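You operate a simulated robot arm through the tools that you are given. There is no shell and no other tool.

You run a simulated robot arm. Do the job below in one go: nothing can be reset, and whatever is moved stays where it is left.

TASK
Fill the orange barge with grain to the yellow line; shut its hatch.
Fine: push it under the silo, swing the orange chute over the open hold, hold the green FEED lever down; spill none; swing the chute back; the grey barge stays. Where these are worked on the way, their far stop is far enough and under half their travel is too little: orange chute.

Only the result counts: the job must be done as asked and must still hold three seconds after the hand-in. Knocking over, shifting, dropping, spilling or breaking anything else fails it.

THE ROBOT
A 6-joint arm with a two-finger parallel gripper, fixed in place. Base frame: the origin is at the foot of the arm, x ahead of it, y to its left, z up; the work surface is at about z = 760. Lengths are in mm, angles in degrees, forces in N, time in s.
With the tool pointing down near the work surface it reaches from about 460 to 880 mm from the base axis. Its first joint turns from -115.0 to 115.0 degrees. Payload 4.2 kg.
Tool frame: the origin (TCP) lies between the finger pads and is the grasp point; the fingertips stand 23 mm ahead of it; z points along the fingers, y is the line along which they close. Largest opening 94 mm; finger width 38, thickness 10; the body of the gripper, 54 by 96 mm, starts 39 mm behind the TCP.
Orientation is told as [roll, pitch, yaw] about the base's x, y, z axes, in that order, counted from this pose: with the fingers straight down and closing along the base's y, the tool's x points along the base's -x, its y along +y and its z along -z.

THE INTERFACE
- The arm moves only by the tool play_rows. Its argument "increments" is a list of rows, each an object of numbers (a shift or turn left out is 0, a gripper value left out holds the last): "tx", "ty", "tz": the shift along the tool's x, y, z in units of 200 mm (1.0 is 200 mm); "wx", "wy", "wz": the turn, a rotation vector about the tool's x, y, z in units of 120 degrees (1.0 is 120 degrees); "gripper": the gripper command, from -1 (fully open) to 1 (shut), values between in proportion. In form: [{"tx": .., "ty": .., "tz": .., "wx": .., "wy": .., "wz": .., "gripper": ..}, ...]. A call has 1 to 20 rows; each row is the pose to reach, as a shift and turn from the pose commanded when the call began, along the tool's axes at that moment. A call with a number of a shift or a turn outside -1 to 1 is refused whole. Each row takes 0.2 s and may step no farther than 50 mm and 8.6 degrees from the row before; otherwise, or with a gripper value out of range, the whole call is refused. A pose out of reach is approached as far as the arm can. The call stops where the force on the tool passes 90 N (or 10 N more than at its start, if that is more) or the arm is blocked; 0.2 s more then pass. Each finger travels about 108 mm/s and halts on what it meets, pressing with about 25 N; the grip force reading is that of the motor and also rises with nothing between the fingers. The clock runs only during rows and for 0.2 s after the last one: add rows that repeat a pose to give the fingers time. It gives the time, the measured TCP pose, the force on the tool (base axes), the opening and the grip force at its end, in the units of the frame above (readings bear some noise), with the torque about the TCP (base axes, N m) and any sound that the robot's microphone picked up.
- Cameras (640 x 400 px; columns grow to the right, rows downward): "scene" is fixed at [49.6, -499.8, 1328.8]; the picture's right is [0.14, -0.99, 0.00], its down [-0.45, -0.06, -0.89] and it looks along [0.88, 0.13, -0.45] (base axes); focal length 214 px, centre (320, 200). "wrist" rides on the gripper at [86, 16, -74] in the tool frame; the picture's right is [-0.18, 0.98, 0.00], its down [-0.58, -0.11, -0.81] and it looks along [-0.79, -0.15, 0.59] (tool axes); focal length 243 px, centre (320, 200). There is no depth. A picture from a camera that has moved, and an enlarged one, comes with that camera's place and axes in the base frame and with its lens.
- camera(camera): a new picture of that camera. It takes no simulated time.
- raise_lower(by): slides the trunk up (or, below 0, down) by that many mm; the arm rides with it, the base frame stays. It gives what a move gives, with no picture.
- zoom(camera, box): a new picture of the part [left, top, right, bottom] of that camera's present view, enlarged. It takes no simulated time.
- job_done(): hands the job in; it is judged then, once.

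Nothing tells you positions but the pictures and the camera data. Unless the task says otherwise, let go and move clear before handing in.

The tools are called as a command line: name --argument value ..., lists and objects as JSON in quotes. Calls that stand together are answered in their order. play_rows: Moves the arm, as the interface text tells. Its arguments: {"type":"object","properties":{"increments":{"type":"array","items":{"type":"object","properties":{"tx":{"type":"number"},"ty":{"type":"number"},"tz":{"type":"number"},"wx":{"type":"number"},"wy":{"type":"number"},"wz":{"type":"number"},"gripper":{"type":"number"}}}}},"required":["increments"]} The other tools are called the same way: raise_lower (by) slides the trunk up or down; camera (camera) takes a picture; zoom (camera, box) takes an enlarged picture of a part of a camera's view; job_done () hands the job in.

At the start:

```text
t: 0.0
tcp_pos: [344.0, -368.6, 1240.6]
orientation: [0.1, 0.0, 0.0]
ft_force: [0.3, -0.5, 0.8]
ft_torque: [0.02, 0.01, -0.01]
grip_width: 93.9
grasp_force: 0.1
trunk travel left (down, up): [-675.0, 315.0]
```

scene: 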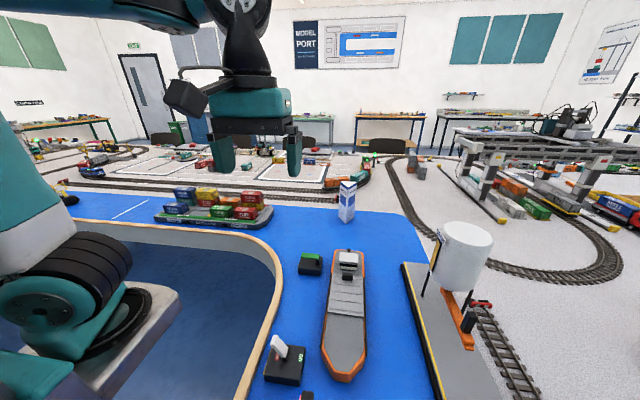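
wrist: 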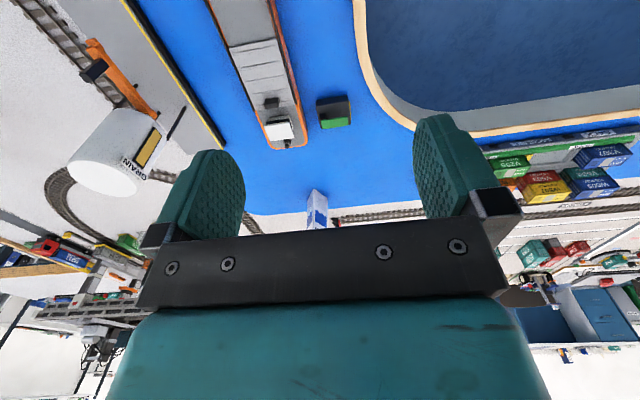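

I see an orange barge on the blue water, a quay with a white silo and orange chute to its right, a black box with a green pad and another box with a white lever. I'll zoom in before moving.

zoom --camera "scene" --box '[240, 220, 400, 400]'

zoom --camera "scene" --box '[390, 200, 520, 400]'

zoom --camera "wrist" --box '[50, 0, 370, 200]'

zoom --camera "scene" --box '[140, 160, 400, 280]'

```text
2.22 times, centred on (320, 310) of scene
camera zoom: at [49.6, -499.8, 1328.8], right [0.14, -0.99, 0.0], down [-0.45, -0.06, -0.89], along [0.88, 0.13, -0.45], focal length 477 px, centre (320, -44)
```

zoom: 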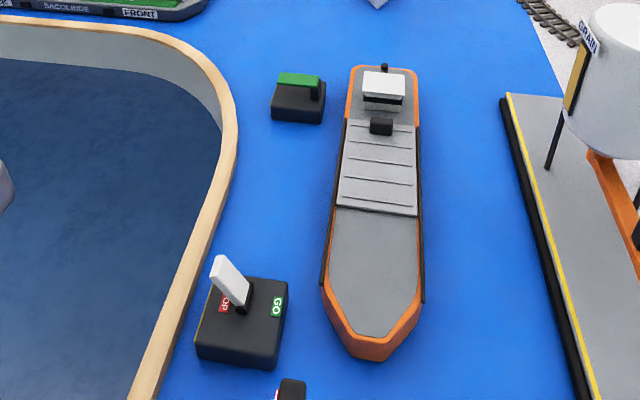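

```text
2.00 times, centred on (455, 300) of scene
camera zoom: at [49.6, -499.8, 1328.8], right [0.14, -0.99, 0.0], down [-0.45, -0.06, -0.89], along [0.88, 0.13, -0.45], focal length 429 px, centre (50, 0)
```

zoom: 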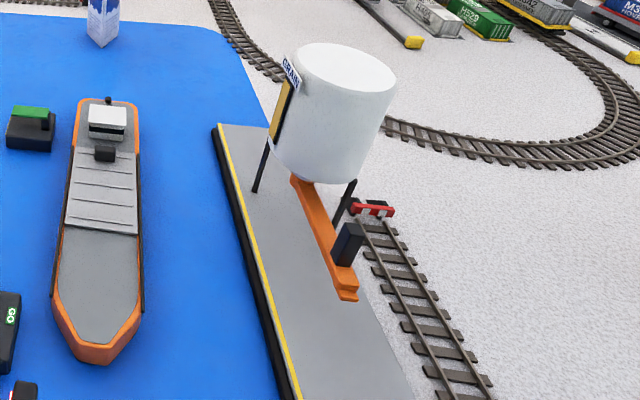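

```text
2.00 times, centred on (210, 100) of wrist
camera zoom: at [256.1, -351.5, 1315.5], right [0.18, 0.98, 0.0], down [0.58, -0.11, 0.81], along [0.79, -0.15, -0.59], focal length 485 px, centre (540, 400)
```

zoom: 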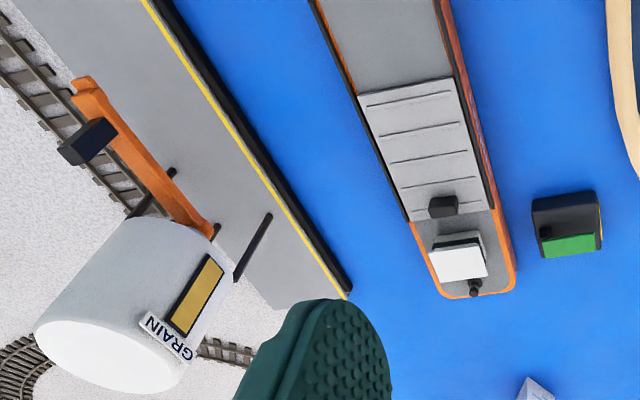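

```text
2.46 times, centred on (270, 220) of scene
camera zoom: at [49.6, -499.8, 1328.8], right [0.14, -0.99, 0.0], down [-0.45, -0.06, -0.89], along [0.88, 0.13, -0.45], focal length 528 px, centre (443, 151)
```

zoom: 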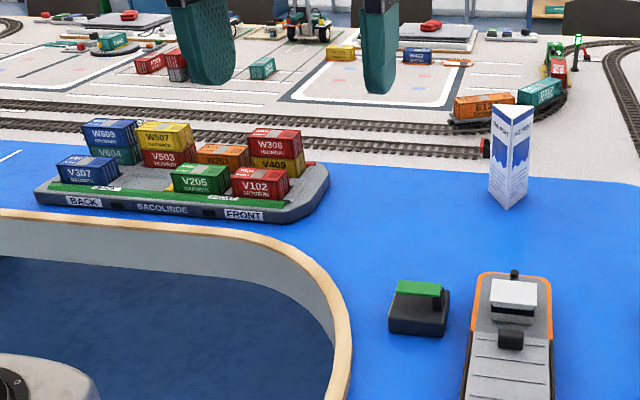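

play_rows --increments '[{"ty": -0.2}, {"ty": -0.4}, {"ty": -0.6}, {"ty": -0.8}]'

camera --camera "wrist"

camera --camera "scene"

```text
t: 1.0
tcp_pos: [341.7, -528.3, 1242.2]
orientation: [0.0, 0.0, 0.1]
ft_force: [0.3, -0.3, 0.2]
ft_torque: [-0.05, -0.02, 0.0]
grip_width: 94.2
grasp_force: 0.1
trunk travel left (down, up): [-675.0, 315.0]
```

```text
taken
camera wrist: at [255.7, -511.1, 1317.5], right [0.18, 0.98, 0.0], down [0.58, -0.11, 0.81], along [0.79, -0.15, -0.59], focal length 243 px, centre (320, 200)
```

wrist: 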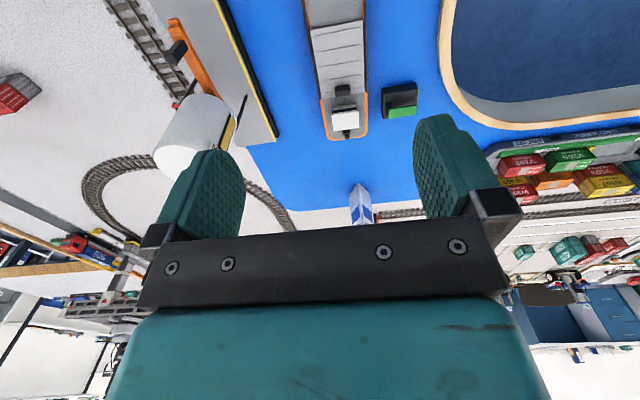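

```text
taken
```

scene: 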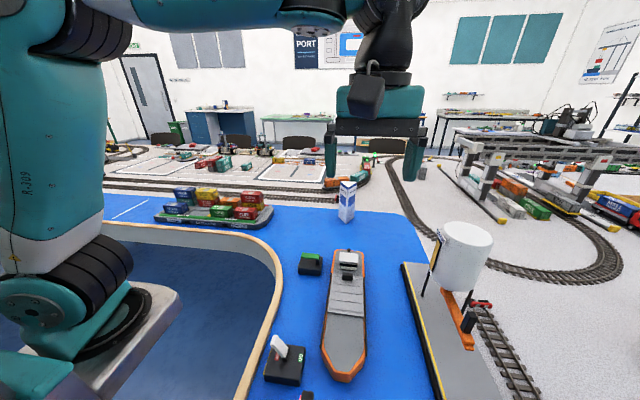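

play_rows --increments '[{"wy": 0.06}, {"wy": 0.12}, {"wy": 0.18}, {"wy": 0.24}, {"wy": 0.3}, {"wy": 0.36}]'

camera --camera "wrist"

```text
t: 2.4
tcp_pos: [293.9, -494.3, 1154.8]
orientation: [-0.7, 39.9, 0.1]
ft_force: [-0.9, 0.4, -0.1]
ft_torque: [0.04, -0.01, 0.02]
grip_width: 94.2
grasp_force: 0.0
out of reach, approached as far as the arm can: row 1, 2, 3, 4, 5, 6
trunk travel left (down, up): [-675.0, 315.0]
```

```text
taken
camera wrist: at [274.8, -476.1, 1266.6], right [0.13, 0.98, -0.13], down [0.96, -0.1, 0.25], along [0.23, -0.16, -0.96], focal length 243 px, centre (320, 200)
```

wrist: 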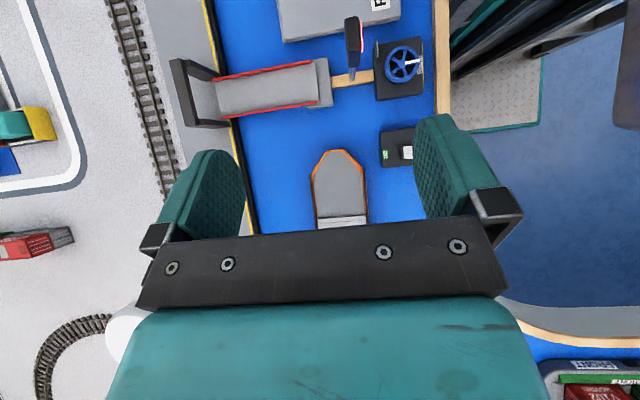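

zoom --camera "wrist" --box '[160, 0, 460, 240]'

zoom --camera "scene" --box '[320, 240, 380, 390]'

zoom --camera "scene" --box '[400, 210, 500, 360]'

zoom --camera "scene" --box '[260, 240, 360, 300]'

```text
1.67 times, centred on (310, 120) of wrist
camera zoom: at [274.8, -476.1, 1266.6], right [0.13, 0.98, -0.13], down [0.96, -0.1, 0.25], along [0.23, -0.16, -0.96], focal length 404 px, centre (337, 333)
```

zoom: 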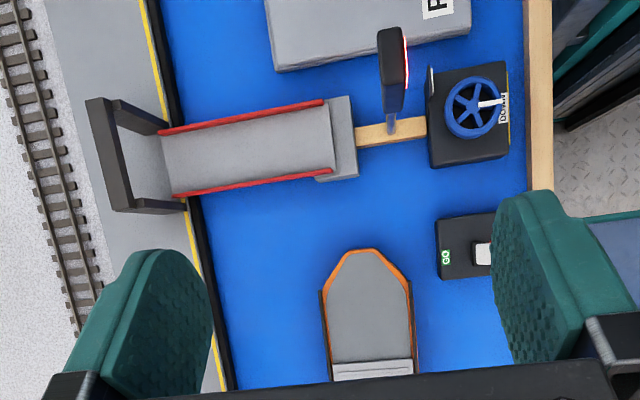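

```text
2.67 times, centred on (350, 315) of scene
camera zoom: at [49.6, -499.8, 1328.8], right [0.14, -0.99, 0.0], down [-0.45, -0.06, -0.89], along [0.88, 0.13, -0.45], focal length 572 px, centre (240, -107)
```

zoom: 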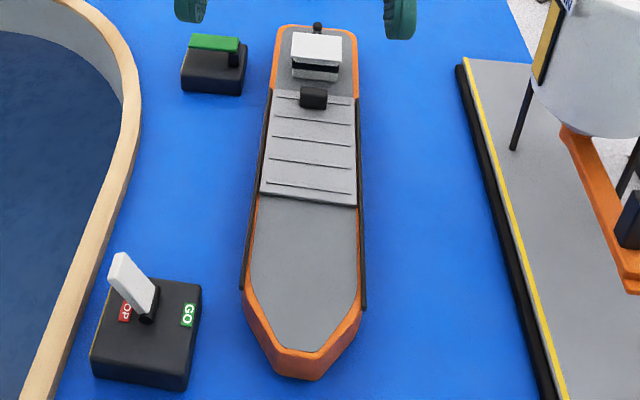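

```text
2.67 times, centred on (450, 285) of scene
camera zoom: at [49.6, -499.8, 1328.8], right [0.14, -0.99, 0.0], down [-0.45, -0.06, -0.89], along [0.88, 0.13, -0.45], focal length 572 px, centre (-27, -27)
```

zoom: 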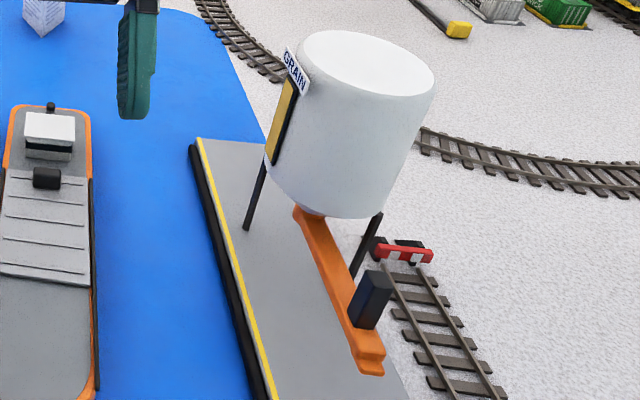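

```text
6.40 times, centred on (310, 270) of scene
camera zoom: at [49.6, -499.8, 1328.8], right [0.14, -0.99, 0.0], down [-0.45, -0.06, -0.89], along [0.88, 0.13, -0.45], focal length 1373 px, centre (384, -248)
```

zoom: 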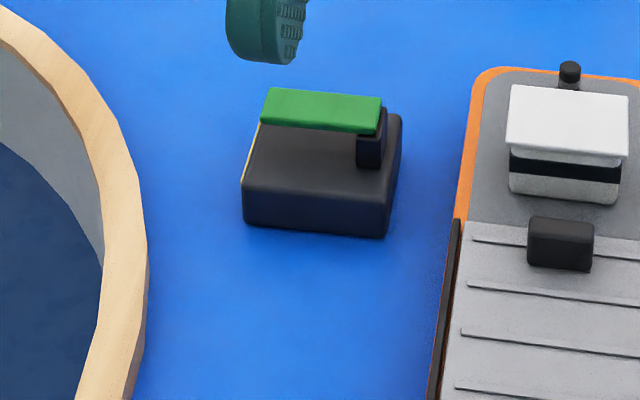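

play_rows --increments '[{"tx": -0.116, "ty": 0.023, "tz": 0.053, "wy": -0.06}, {"tx": -0.232, "ty": 0.046, "tz": 0.107, "wy": -0.12}, {"tx": -0.348, "ty": 0.07, "tz": 0.16, "wy": -0.18}, {"tx": -0.463, "ty": 0.093, "tz": 0.214, "wy": -0.24}, {"tx": -0.579, "ty": 0.117, "tz": 0.267, "wy": -0.3}, {"tx": -0.695, "ty": 0.14, "tz": 0.321, "wy": -0.36}]'

camera --camera "wrist"

```text
t: 3.8
tcp_pos: [360.4, -468.9, 1012.7]
orientation: [-0.4, -3.5, 0.3]
ft_force: [0.2, 0.1, -0.5]
ft_torque: [0.01, -0.03, 0.01]
grip_width: 93.7
grasp_force: 0.0
trunk travel left (down, up): [-675.0, 315.0]
```

```text
taken
camera wrist: at [269.5, -451.4, 1081.9], right [0.18, 0.98, 0.0], down [0.53, -0.1, 0.84], along [0.83, -0.15, -0.54], focal length 243 px, centre (320, 200)
```

wrist: 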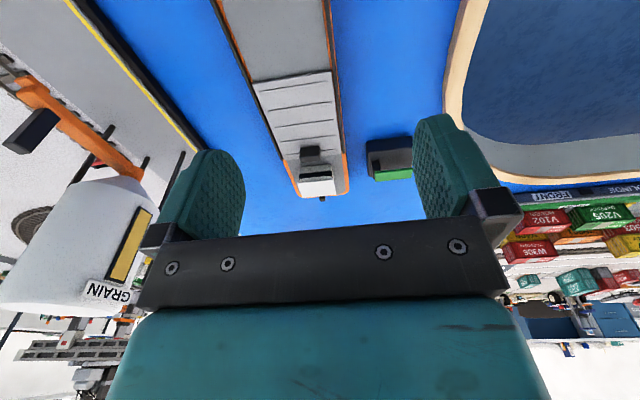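

play_rows --increments '[{"tx": -0.0375, "ty": -0.038, "tz": -0.0155, "wz": 0.0625}, {"tx": -0.075, "ty": -0.076, "tz": -0.031, "wz": 0.125}, {"tx": -0.1125, "ty": -0.114, "tz": -0.0465, "wz": 0.1875}, {"tx": -0.15, "ty": -0.152, "tz": -0.062, "wz": 0.25}, {"tx": -0.1875, "ty": -0.19, "tz": -0.0775, "wz": 0.3125}, {"tx": -0.225, "ty": -0.228, "tz": -0.093, "wz": 0.375}, {"tx": -0.2625, "ty": -0.266, "tz": -0.1085, "wz": 0.4375}, {"tx": -0.3, "ty": -0.304, "tz": -0.124, "wz": 0.5}, {"tx": -0.3375, "ty": -0.342, "tz": -0.1395, "wz": 0.5625}, {"tx": -0.375, "ty": -0.38, "tz": -0.155, "wz": 0.625}, {"tx": -0.4125, "ty": -0.418, "tz": -0.1705, "wz": 0.6875}, {"tx": -0.45, "ty": -0.455, "tz": -0.185, "wz": 0.75}]'

camera --camera "wrist"

camera --camera "scene"

```text
t: 6.4
tcp_pos: [448.8, -558.2, 1055.2]
orientation: [3.4, -0.6, -89.6]
ft_force: [0.1, -0.2, -0.2]
ft_torque: [-0.02, 0.01, -0.02]
grip_width: 94.1
grasp_force: 0.1
trunk travel left (down, up): [-675.0, 315.0]
```

```text
taken
camera wrist: at [459.4, -470.5, 1131.1], right [0.98, -0.18, 0.06], down [-0.15, -0.58, 0.8], along [-0.11, -0.8, -0.59], focal length 243 px, centre (320, 200)
```

wrist: 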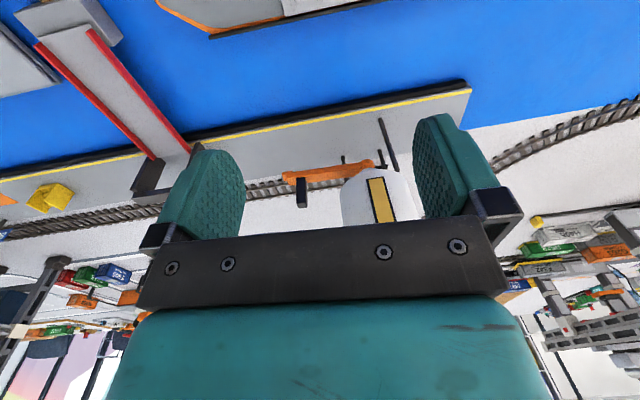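

```text
taken
```

scene: 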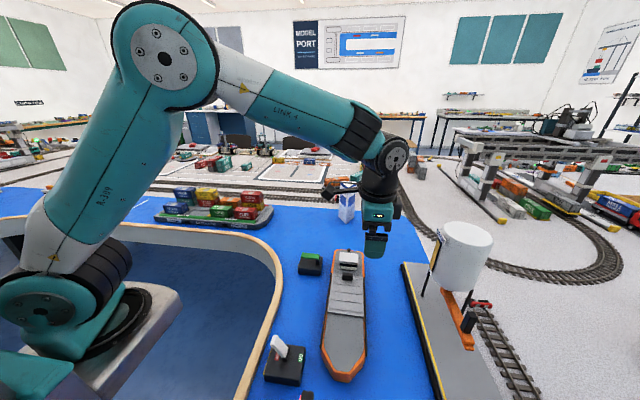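

zoom --camera "wrist" --box '[240, 70, 480, 230]'

```text
2.50 times, centred on (360, 150) of wrist
camera zoom: at [459.4, -470.5, 1131.1], right [0.98, -0.18, 0.06], down [-0.15, -0.58, 0.8], along [-0.11, -0.8, -0.59], focal length 606 px, centre (220, 325)
```

zoom: 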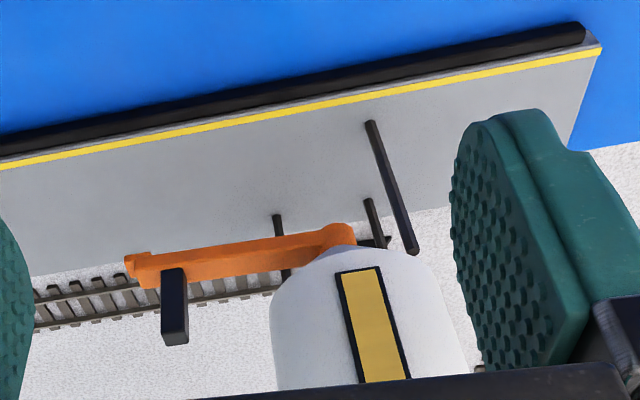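

play_rows --increments '[{"tx": 0.158, "ty": 0.031, "tz": 0.135, "wx": 0.005, "wy": -0.0283}, {"tx": 0.316, "ty": 0.062, "tz": 0.27, "wx": 0.005, "wy": -0.0283}, {"tx": 0.474, "ty": 0.093, "tz": 0.405, "wx": 0.005, "wy": -0.0283}, {"tx": 0.632, "ty": 0.124, "tz": 0.54, "wx": 0.005, "wy": -0.0283}, {"tx": 0.79, "ty": 0.155, "tz": 0.675, "wx": 0.005, "wy": -0.0283}]'

camera --camera "wrist"

zoom --camera "wrist" --box '[160, 0, 480, 230]'

```text
t: 7.6
tcp_pos: [485.3, -400.7, 921.4]
orientation: [2.9, -3.9, -89.9]
ft_force: [0.2, -0.2, 0.2]
ft_torque: [0.02, -0.03, -0.03]
grip_width: 94.2
grasp_force: 0.1
trunk travel left (down, up): [-675.0, 315.0]
```

```text
taken
camera wrist: at [498.0, -308.9, 990.5], right [0.98, -0.18, 0.06], down [-0.15, -0.53, 0.84], along [-0.12, -0.83, -0.54], focal length 243 px, centre (320, 200)
```

wrist: 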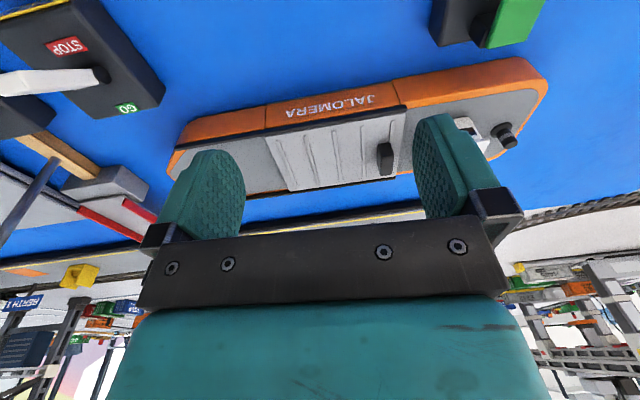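

```text
1.74 times, centred on (320, 115) of wrist
camera zoom: at [498.0, -308.9, 990.5], right [0.98, -0.18, 0.06], down [-0.15, -0.53, 0.84], along [-0.12, -0.83, -0.54], focal length 422 px, centre (320, 348)
```

zoom: 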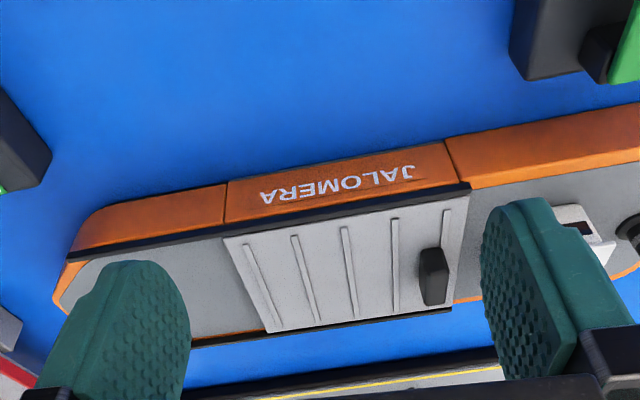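

play_rows --increments '[{"tx": -0.06, "ty": 0.005, "tz": 0.1, "wx": 0.012, "wy": 0.016}, {"tx": -0.12, "ty": 0.01, "tz": 0.205, "wx": 0.0242, "wy": 0.0325}, {"tx": -0.12, "ty": 0.01, "tz": 0.205, "wx": 0.0242, "wy": 0.0325}]'

zoom --camera "wrist" --box '[160, 0, 560, 230]'

zoom --camera "scene" --box '[240, 200, 460, 400]'

```text
t: 8.4
tcp_pos: [488.9, -428.1, 880.4]
orientation: [-0.1, 0.1, -89.7]
ft_force: [-0.6, -0.8, -0.8]
ft_torque: [-0.04, -0.04, 0.01]
grip_width: 93.7
grasp_force: 0.1
trunk travel left (down, up): [-675.0, 315.0]
```

```text
1.60 times, centred on (360, 115) of wrist
camera zoom: at [505.5, -341.3, 956.0], right [0.98, -0.18, 0.0], down [-0.1, -0.58, 0.81], along [-0.14, -0.79, -0.59], focal length 388 px, centre (256, 336)
```

zoom: 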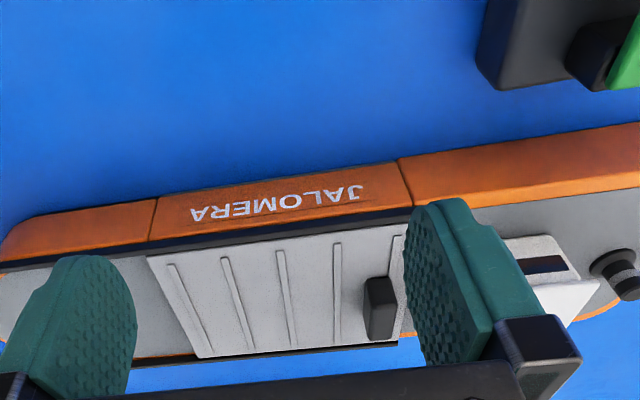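

```text
2.00 times, centred on (350, 300) of scene
camera zoom: at [49.6, -499.8, 1328.8], right [0.14, -0.99, 0.0], down [-0.45, -0.06, -0.89], along [0.88, 0.13, -0.45], focal length 429 px, centre (260, 0)
```

zoom: 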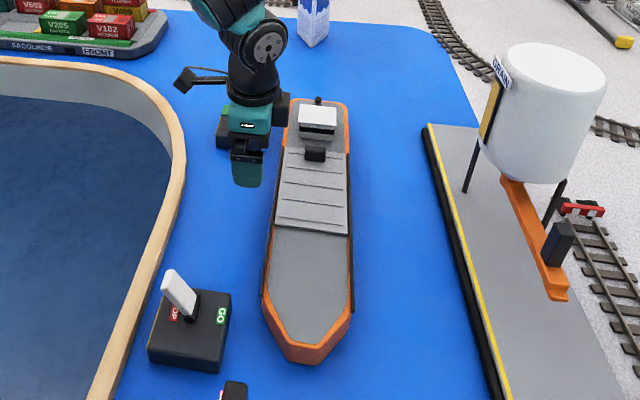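

play_rows --increments '[{"tz": 0.15}, {"tz": 0.3}, {"tz": 0.425}, {"tz": 0.425}]'

zoom --camera "wrist" --box '[160, 0, 560, 230]'

zoom --camera "scene" --box '[240, 200, 460, 400]'

```text
t: 9.4
tcp_pos: [489.0, -427.5, 796.7]
orientation: [-0.1, 0.0, -89.7]
ft_force: [0.0, -0.1, 0.0]
ft_torque: [0.03, -0.01, 0.0]
grip_width: 93.8
grasp_force: 0.0
trunk travel left (down, up): [-675.0, 315.0]
```

```text
1.60 times, centred on (360, 115) of wrist
camera zoom: at [505.7, -340.8, 871.5], right [0.98, -0.18, 0.0], down [-0.1, -0.58, 0.81], along [-0.14, -0.79, -0.59], focal length 388 px, centre (256, 336)
```

zoom: 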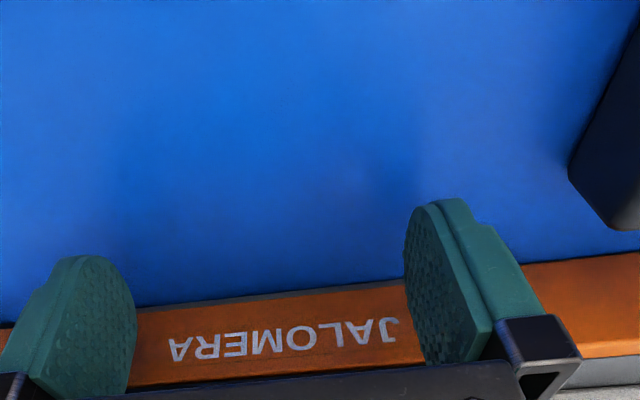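

```text
2.00 times, centred on (350, 300) of scene
camera zoom: at [49.6, -499.8, 1328.8], right [0.14, -0.99, 0.0], down [-0.45, -0.06, -0.89], along [0.88, 0.13, -0.45], focal length 429 px, centre (260, 0)
```

zoom: 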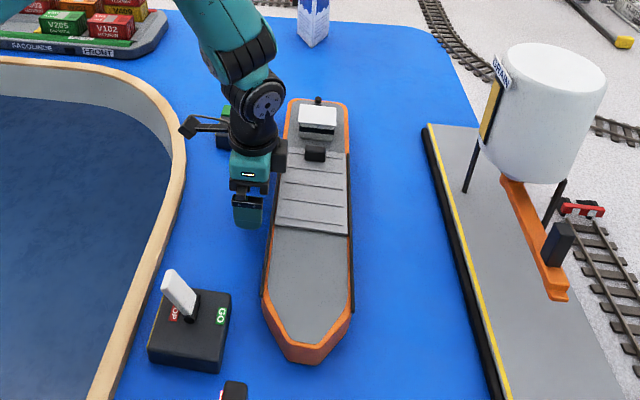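

play_rows --increments '[{"tx": -0.04}, {"tx": -0.08}, {"tx": -0.12}, {"tx": -0.16}, {"tx": -0.2}, {"tx": -0.24}]'

zoom --camera "scene" --box '[240, 200, 460, 400]'

```text
t: 10.8
tcp_pos: [490.3, -477.1, 798.7]
orientation: [-0.1, 0.0, -89.7]
ft_force: [0.9, 2.2, 0.6]
ft_torque: [0.01, 0.03, 0.0]
grip_width: 94.0
grasp_force: 0.1
trunk travel left (down, up): [-675.0, 315.0]
```

```text
2.00 times, centred on (350, 300) of scene
camera zoom: at [49.6, -499.8, 1328.8], right [0.14, -0.99, 0.0], down [-0.45, -0.06, -0.89], along [0.88, 0.13, -0.45], focal length 429 px, centre (260, 0)
```

zoom: 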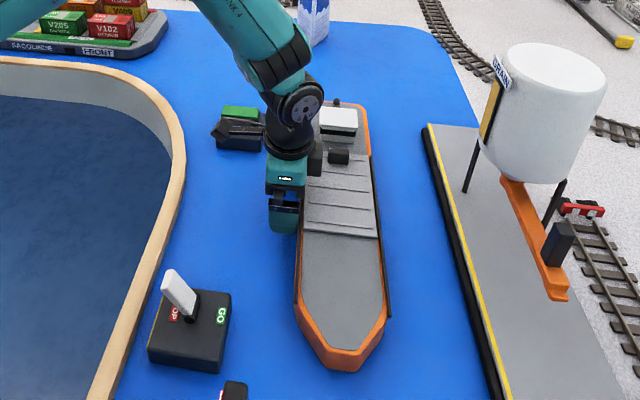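

play_rows --increments '[{"tx": -0.05}, {"tx": -0.1}, {"tx": -0.15}, {"tx": -0.2}, {"tx": -0.25}, {"tx": -0.3}, {"tx": -0.34}, {"tx": -0.38}]'

zoom --camera "scene" --box '[280, 200, 500, 400]'

camera --camera "wrist"

```text
t: 12.6
tcp_pos: [489.8, -553.4, 798.4]
orientation: [-0.1, 0.1, -89.7]
ft_force: [0.4, 3.3, 0.2]
ft_torque: [0.0, 0.02, -0.01]
grip_width: 94.2
grasp_force: 0.1
trunk travel left (down, up): [-675.0, 315.0]
```

```text
2.00 times, centred on (390, 300) of scene
camera zoom: at [49.6, -499.8, 1328.8], right [0.14, -0.99, 0.0], down [-0.45, -0.06, -0.89], along [0.88, 0.13, -0.45], focal length 429 px, centre (180, 0)
```

zoom: 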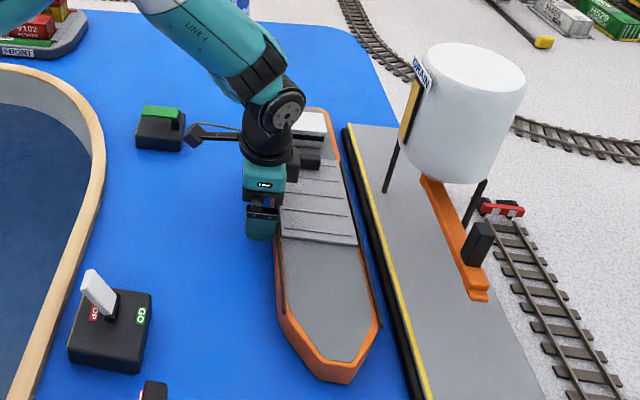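

```text
taken
camera wrist: at [505.9, -465.6, 872.8], right [0.98, -0.18, 0.0], down [-0.1, -0.58, 0.81], along [-0.14, -0.79, -0.59], focal length 243 px, centre (320, 200)
```

wrist: 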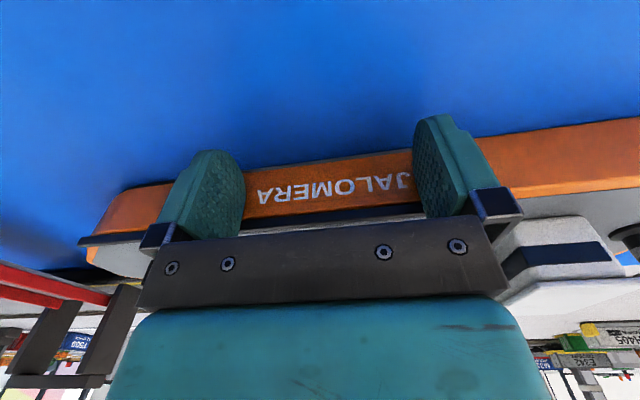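

play_rows --increments '[{"tx": -0.03}, {"tx": -0.06}, {"tx": -0.09}, {"tx": -0.09}]'

play_rows --increments '[{"tx": 0.1}, {"tx": 0.2, "tz": -0.2}, {"tx": 0.2, "tz": -0.45}, {"tx": 0.2, "tz": -0.7}, {"tx": 0.2, "tz": -0.95}]'

zoom --camera "scene" --box '[280, 200, 500, 400]'

camera --camera "wrist"

```text
t: 13.6
tcp_pos: [489.8, -571.6, 797.0]
orientation: [-0.1, 0.0, -89.8]
ft_force: [0.5, 1.7, 0.1]
ft_torque: [-0.01, -0.06, 0.11]
grip_width: 94.0
grasp_force: 0.0
trunk travel left (down, up): [-675.0, 315.0]
```

```text
t: 14.8
tcp_pos: [490.3, -531.7, 987.2]
orientation: [-0.1, 0.1, -89.8]
ft_force: [0.7, 0.1, -0.5]
ft_torque: [-0.02, 0.02, 0.0]
grip_width: 93.9
grasp_force: 0.0
trunk travel left (down, up): [-675.0, 315.0]
```

```text
2.00 times, centred on (390, 300) of scene
camera zoom: at [49.6, -499.8, 1328.8], right [0.14, -0.99, 0.0], down [-0.45, -0.06, -0.89], along [0.88, 0.13, -0.45], focal length 429 px, centre (180, 0)
```

zoom: 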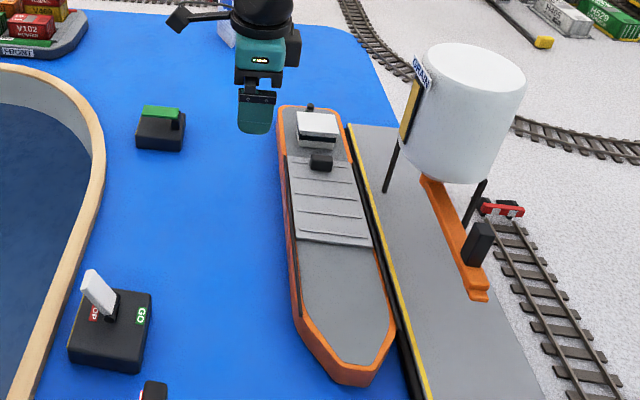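

```text
taken
camera wrist: at [506.1, -444.1, 1061.7], right [0.98, -0.18, 0.0], down [-0.1, -0.58, 0.81], along [-0.14, -0.79, -0.59], focal length 243 px, centre (320, 200)
```

wrist: 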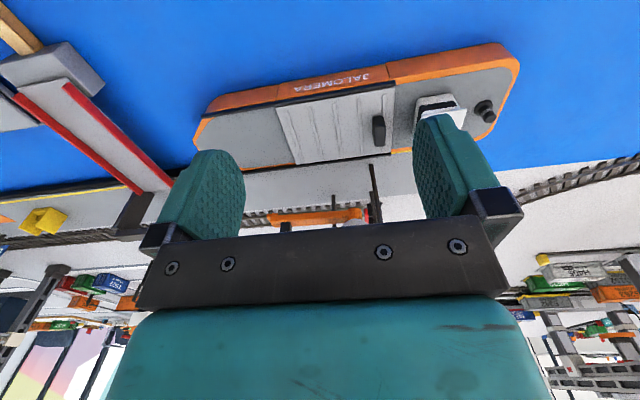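

zoom --camera "wrist" --box '[190, 40, 430, 240]'

zoom --camera "scene" --box '[410, 240, 490, 320]'

zoom --camera "scene" --box '[405, 240, 485, 330]'

```text
2.00 times, centred on (310, 140) of wrist
camera zoom: at [506.1, -444.1, 1061.7], right [0.98, -0.18, 0.0], down [-0.1, -0.58, 0.81], along [-0.14, -0.79, -0.59], focal length 485 px, centre (340, 320)
```

zoom: 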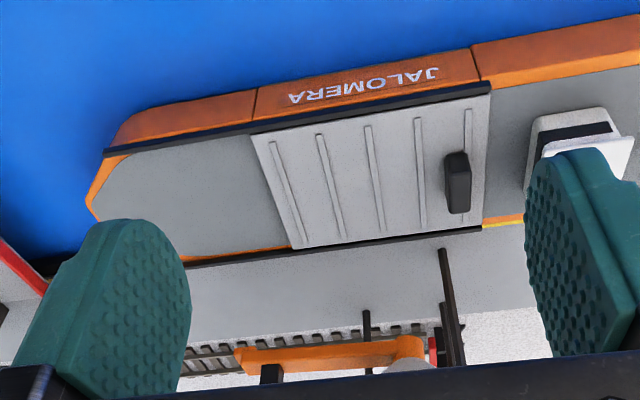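

```text
5.00 times, centred on (450, 280) of scene
camera zoom: at [49.6, -499.8, 1328.8], right [0.14, -0.99, 0.0], down [-0.45, -0.06, -0.89], along [0.88, 0.13, -0.45], focal length 1072 px, centre (-330, -200)
```

zoom: 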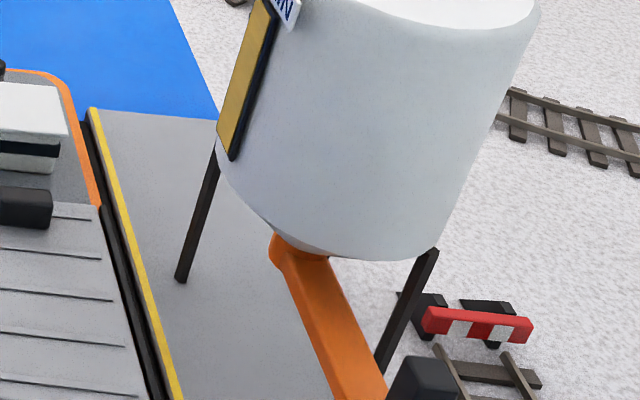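

```text
4.44 times, centred on (445, 285) of scene
camera zoom: at [49.6, -499.8, 1328.8], right [0.14, -0.99, 0.0], down [-0.45, -0.06, -0.89], along [0.88, 0.13, -0.45], focal length 953 px, centre (-236, -178)
```

zoom: 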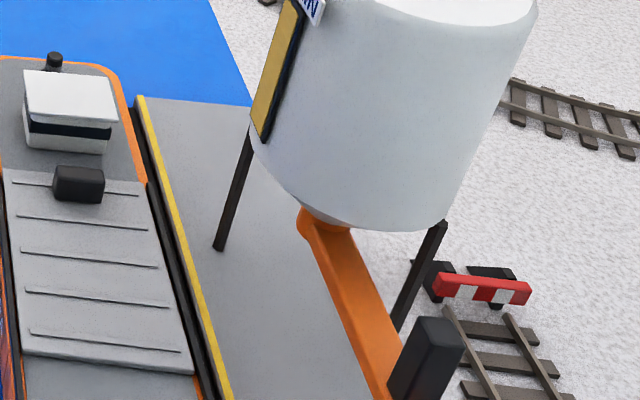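

play_rows --increments '[{"tx": -0.14, "ty": 0.066, "tz": 0.1, "gripper": 0.234}, {"tx": -0.28, "ty": 0.132, "tz": 0.2, "gripper": 0.234}, {"tx": -0.42, "ty": 0.2, "tz": 0.3, "gripper": 0.234}, {"tx": -0.565, "ty": 0.265, "tz": 0.435, "gripper": 0.234}, {"tx": -0.565, "ty": 0.265, "tz": 0.435, "gripper": 0.234}]'

camera --camera "wrist"

zoom --camera "scene" --box '[300, 200, 460, 330]'

```text
t: 16.0
tcp_pos: [543.4, -643.4, 900.2]
orientation: [-0.1, 0.0, -89.6]
ft_force: [0.3, 0.4, 0.6]
ft_torque: [-0.03, 0.0, -0.05]
grip_width: 36.0
grasp_force: 0.1
trunk travel left (down, up): [-675.0, 315.0]
```

```text
taken
camera wrist: at [559.5, -555.8, 975.8], right [0.98, -0.18, 0.0], down [-0.1, -0.58, 0.81], along [-0.14, -0.79, -0.59], focal length 243 px, centre (320, 200)
```

wrist: 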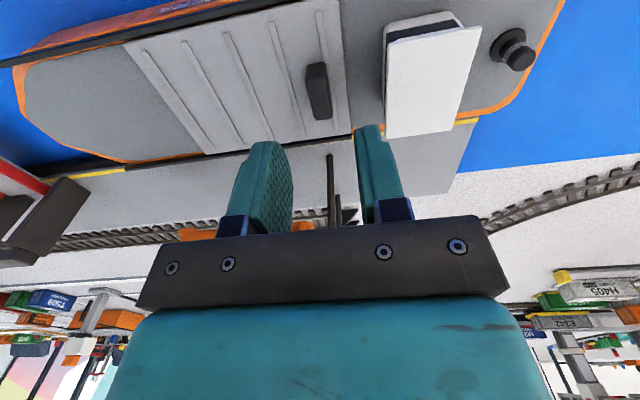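

```text
3.08 times, centred on (380, 265) of scene
camera zoom: at [49.6, -499.8, 1328.8], right [0.14, -0.99, 0.0], down [-0.45, -0.06, -0.89], along [0.88, 0.13, -0.45], focal length 660 px, centre (135, 0)
```

zoom: 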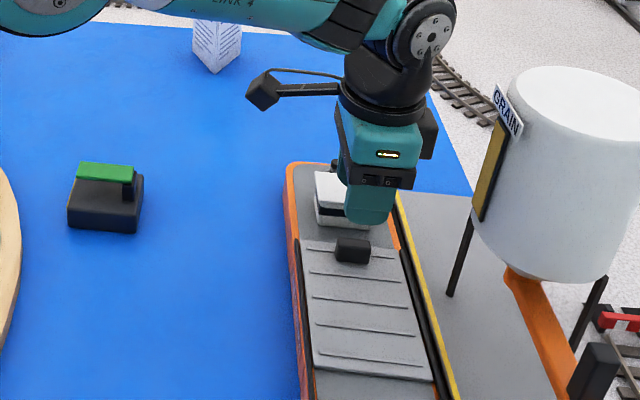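

play_rows --increments '[{"ty": -0.01, "tz": 0.12}, {"ty": -0.01, "tz": 0.24}, {"ty": -0.01, "tz": 0.33}, {"ty": -0.01, "tz": 0.33}]'

camera --camera "wrist"

zoom --camera "scene" --box '[300, 200, 460, 330]'

```text
t: 17.0
tcp_pos: [542.3, -643.0, 834.2]
orientation: [-0.1, 0.0, -89.7]
ft_force: [0.3, 0.0, -0.6]
ft_torque: [-0.01, -0.05, 0.01]
grip_width: 36.0
grasp_force: 0.1
trunk travel left (down, up): [-675.0, 315.0]
```

```text
taken
camera wrist: at [558.0, -556.0, 909.0], right [0.98, -0.18, 0.0], down [-0.1, -0.58, 0.81], along [-0.14, -0.79, -0.59], focal length 243 px, centre (320, 200)
```

wrist: 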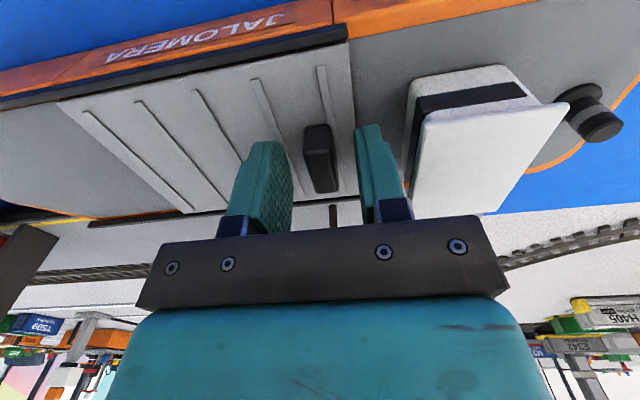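

```text
3.08 times, centred on (380, 265) of scene
camera zoom: at [49.6, -499.8, 1328.8], right [0.14, -0.99, 0.0], down [-0.45, -0.06, -0.89], along [0.88, 0.13, -0.45], focal length 660 px, centre (135, 0)
```

zoom: 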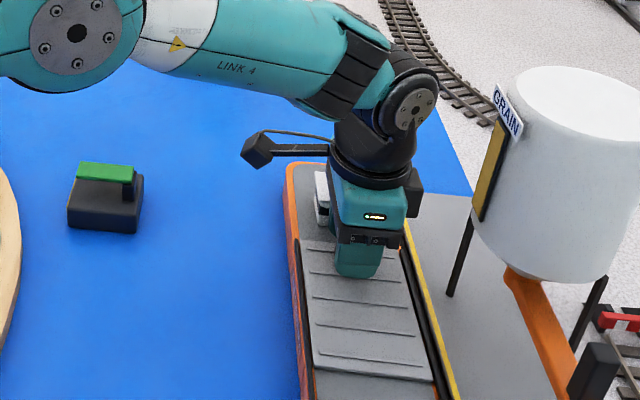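

play_rows --increments '[{"tz": 0.02}, {"tz": 0.02, "gripper": 0.5}, {"tz": 0.02, "gripper": 1}, {"tz": 0.02, "gripper": 1}, {"tz": 0.02, "gripper": 1}]'

zoom --camera "wrist" --box '[160, 0, 560, 250]'

```text
t: 18.2
tcp_pos: [541.8, -643.0, 830.2]
orientation: [-0.1, 0.1, -89.7]
ft_force: [0.4, -0.7, -0.5]
ft_torque: [-0.16, -0.05, 0.04]
grip_width: 13.7
grasp_force: 25.3
trunk travel left (down, up): [-675.0, 315.0]
```

```text
1.60 times, centred on (360, 125) of wrist
camera zoom: at [558.0, -555.7, 904.4], right [0.98, -0.18, 0.0], down [-0.1, -0.58, 0.81], along [-0.14, -0.79, -0.59], focal length 388 px, centre (256, 320)
```

zoom: 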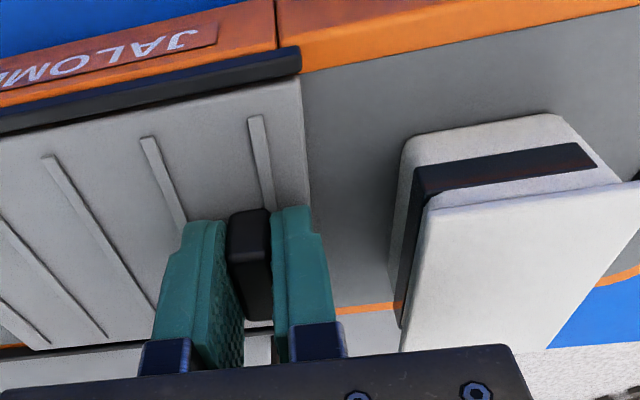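

play_rows --increments '[{"ty": -0.025}, {"ty": -0.05}, {"ty": -0.075}, {"ty": -0.1}, {"ty": -0.1}]'

camera --camera "wrist"

zoom --camera "scene" --box '[300, 200, 460, 400]'

```text
t: 19.4
tcp_pos: [520.8, -642.1, 829.7]
orientation: [-0.2, 0.2, -89.7]
ft_force: [0.0, 2.1, 0.1]
ft_torque: [-0.12, -0.01, -0.03]
grip_width: 13.8
grasp_force: 24.7
trunk travel left (down, up): [-675.0, 315.0]
```

```text
taken
camera wrist: at [537.4, -555.9, 904.5], right [0.98, -0.18, 0.0], down [-0.1, -0.58, 0.81], along [-0.14, -0.79, -0.59], focal length 243 px, centre (320, 200)
```

wrist: 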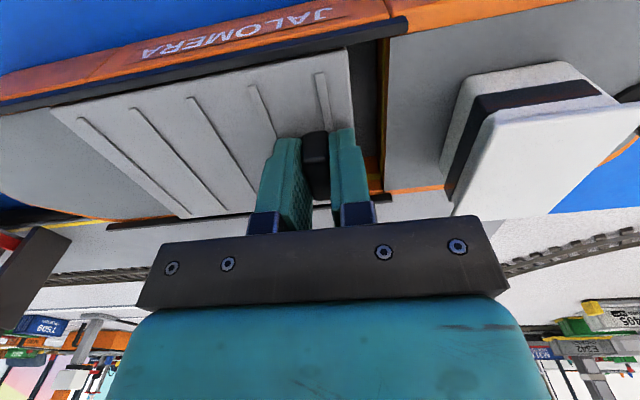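

```text
2.00 times, centred on (380, 300) of scene
camera zoom: at [49.6, -499.8, 1328.8], right [0.14, -0.99, 0.0], down [-0.45, -0.06, -0.89], along [0.88, 0.13, -0.45], focal length 429 px, centre (200, 0)
```

zoom: 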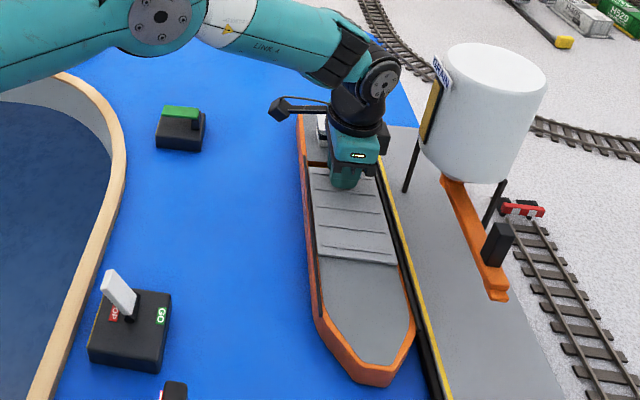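

play_rows --increments '[{"ty": -0.04}, {"ty": -0.08}, {"ty": -0.12}, {"ty": -0.16}, {"ty": -0.2}, {"ty": -0.24}, {"ty": -0.28}, {"ty": -0.28}]'

camera --camera "wrist"

zoom --camera "scene" --box '[300, 200, 460, 400]'

```text
t: 21.2
tcp_pos: [465.2, -643.6, 830.4]
orientation: [-0.2, 0.2, -89.7]
ft_force: [-1.4, -0.6, -0.2]
ft_torque: [0.01, 0.07, 0.0]
grip_width: 13.5
grasp_force: 24.7
trunk travel left (down, up): [-675.0, 315.0]
```

```text
taken
camera wrist: at [481.4, -556.1, 905.3], right [0.98, -0.18, 0.0], down [-0.1, -0.58, 0.81], along [-0.14, -0.79, -0.59], focal length 243 px, centre (320, 200)
```

wrist: 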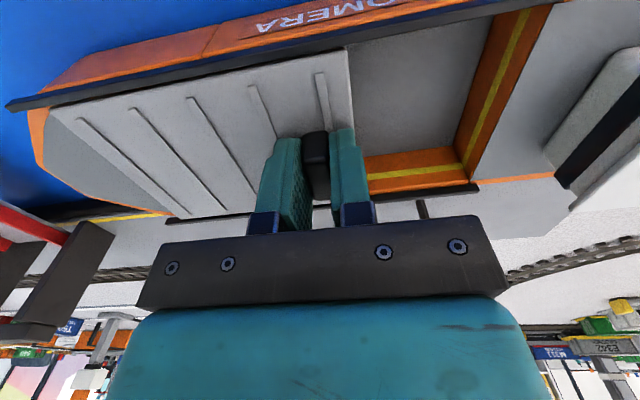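

```text
2.00 times, centred on (380, 300) of scene
camera zoom: at [49.6, -499.8, 1328.8], right [0.14, -0.99, 0.0], down [-0.45, -0.06, -0.89], along [0.88, 0.13, -0.45], focal length 429 px, centre (200, 0)
```

zoom: 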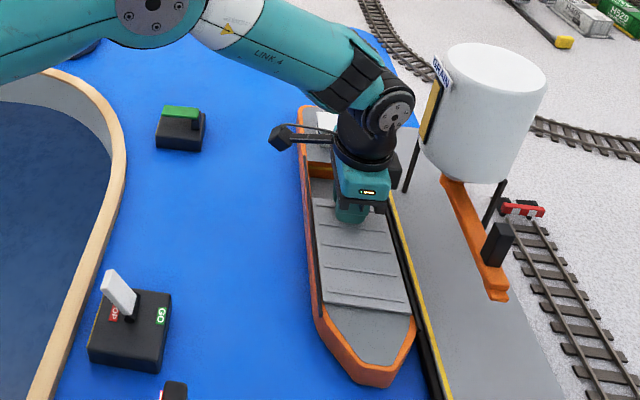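

play_rows --increments '[{"ty": -0.03}, {"ty": -0.06}, {"ty": -0.09}, {"ty": -0.12}, {"ty": -0.15}, {"ty": -0.15}]'

camera --camera "wrist"

zoom --camera "scene" --box '[300, 200, 460, 400]'

```text
t: 22.6
tcp_pos: [435.5, -643.5, 829.9]
orientation: [-0.1, 0.1, -89.6]
ft_force: [0.0, 0.4, 0.0]
ft_torque: [-0.03, 0.0, 0.09]
grip_width: 13.3
grasp_force: 25.3
trunk travel left (down, up): [-675.0, 315.0]
```

```text
taken
camera wrist: at [450.9, -556.4, 904.8], right [0.98, -0.18, 0.0], down [-0.1, -0.58, 0.81], along [-0.14, -0.79, -0.59], focal length 243 px, centre (320, 200)
```

wrist: 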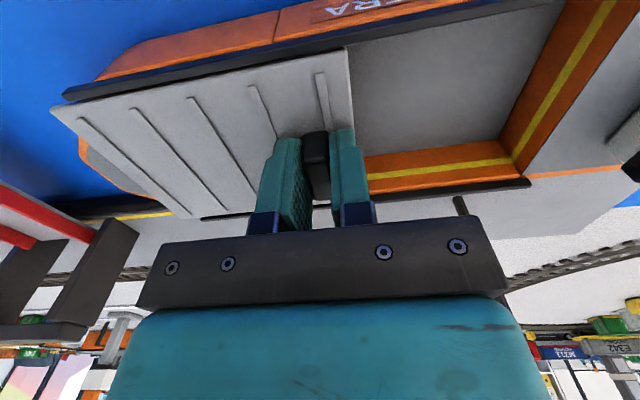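

```text
2.00 times, centred on (380, 300) of scene
camera zoom: at [49.6, -499.8, 1328.8], right [0.14, -0.99, 0.0], down [-0.45, -0.06, -0.89], along [0.88, 0.13, -0.45], focal length 429 px, centre (200, 0)
```

zoom: 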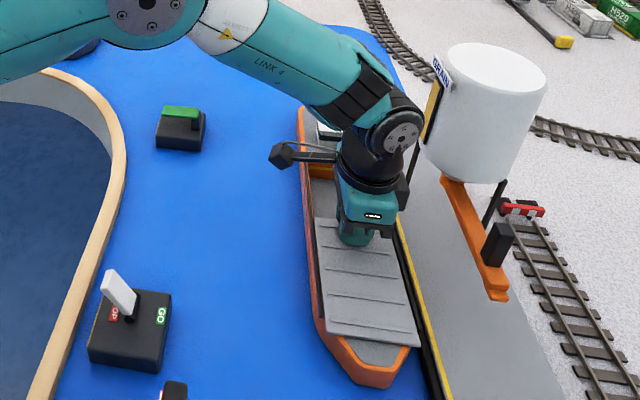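

play_rows --increments '[{"gripper": 0.234}, {"gripper": 0.234}, {"tz": -0.2}, {"tz": -0.4}, {"tx": 0.2, "ty": -0.15, "tz": -0.5}, {"tx": 0.35, "ty": -0.3, "tz": -0.6}, {"tx": 0.35, "ty": -0.3, "tz": -0.6}]'

camera --camera "wrist"

zoom --camera "scene" --box '[300, 200, 460, 400]'

```text
refused: row 5 steps farther than a row can; nothing moved
```

```text
taken
camera wrist: at [450.9, -556.4, 904.8], right [0.98, -0.18, 0.0], down [-0.1, -0.58, 0.81], along [-0.14, -0.79, -0.59], focal length 243 px, centre (320, 200)
```

wrist: 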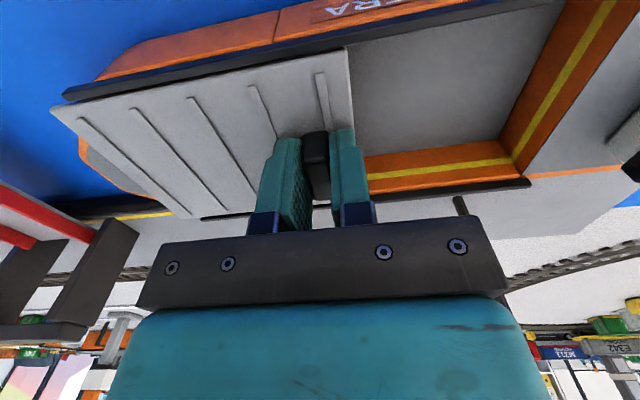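

```text
2.00 times, centred on (380, 300) of scene
camera zoom: at [49.6, -499.8, 1328.8], right [0.14, -0.99, 0.0], down [-0.45, -0.06, -0.89], along [0.88, 0.13, -0.45], focal length 429 px, centre (200, 0)
```

zoom: 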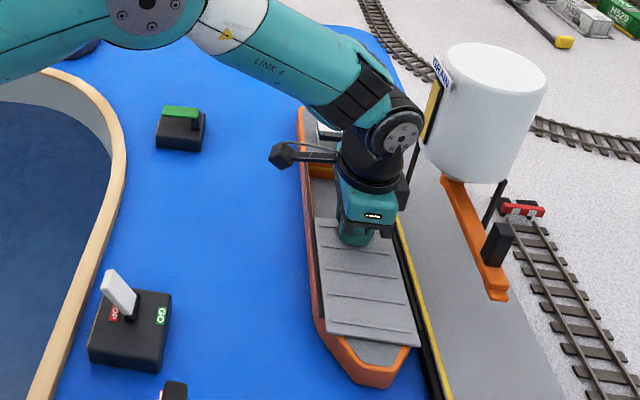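

play_rows --increments '[{"ty": -0.02}, {"ty": -0.04}, {"ty": -0.06}, {"ty": -0.08}, {"ty": -0.08}]'

play_rows --increments '[{"gripper": 0.234}, {"gripper": 0.234}, {"tz": -0.2}, {"tz": -0.4}, {"tx": 0.15, "ty": -0.05, "tz": -0.5}, {"tx": 0.3, "ty": -0.1, "tz": -0.6}, {"tx": 0.45, "ty": -0.15, "tz": -0.65}, {"tx": 0.45, "ty": -0.15, "tz": -0.65}]'

camera --camera "wrist"

zoom --camera "scene" --box '[300, 200, 460, 400]'

```text
t: 23.8
tcp_pos: [417.7, -643.6, 829.9]
orientation: [-0.1, 0.1, -89.7]
ft_force: [-0.6, -0.2, 0.1]
ft_torque: [0.11, 0.0, 0.11]
grip_width: 13.6
grasp_force: 24.8
trunk travel left (down, up): [-675.0, 315.0]
```

```text
t: 25.6
tcp_pos: [389.3, -552.2, 964.0]
orientation: [-0.2, -0.1, -89.7]
ft_force: [0.2, -0.5, 0.0]
ft_torque: [-0.02, 0.03, 0.0]
grip_width: 36.2
grasp_force: 0.1
trunk travel left (down, up): [-675.0, 315.0]
```

```text
taken
camera wrist: at [405.2, -467.0, 1038.1], right [0.98, -0.18, 0.0], down [-0.1, -0.58, 0.81], along [-0.14, -0.79, -0.59], focal length 243 px, centre (320, 200)
```

wrist: 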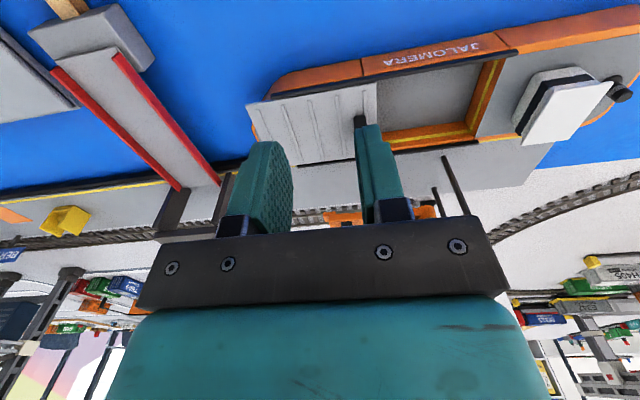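

```text
2.00 times, centred on (380, 300) of scene
camera zoom: at [49.6, -499.8, 1328.8], right [0.14, -0.99, 0.0], down [-0.45, -0.06, -0.89], along [0.88, 0.13, -0.45], focal length 429 px, centre (200, 0)
```

zoom: 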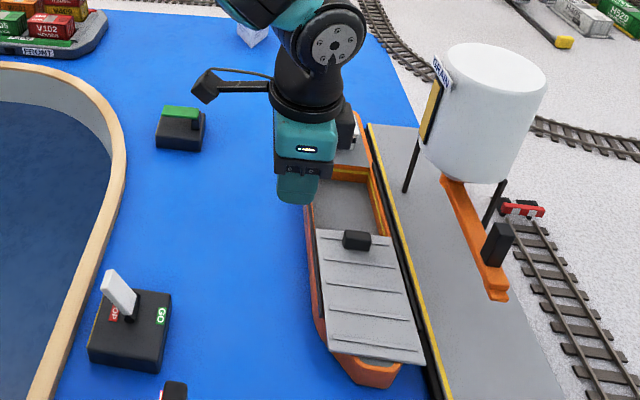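

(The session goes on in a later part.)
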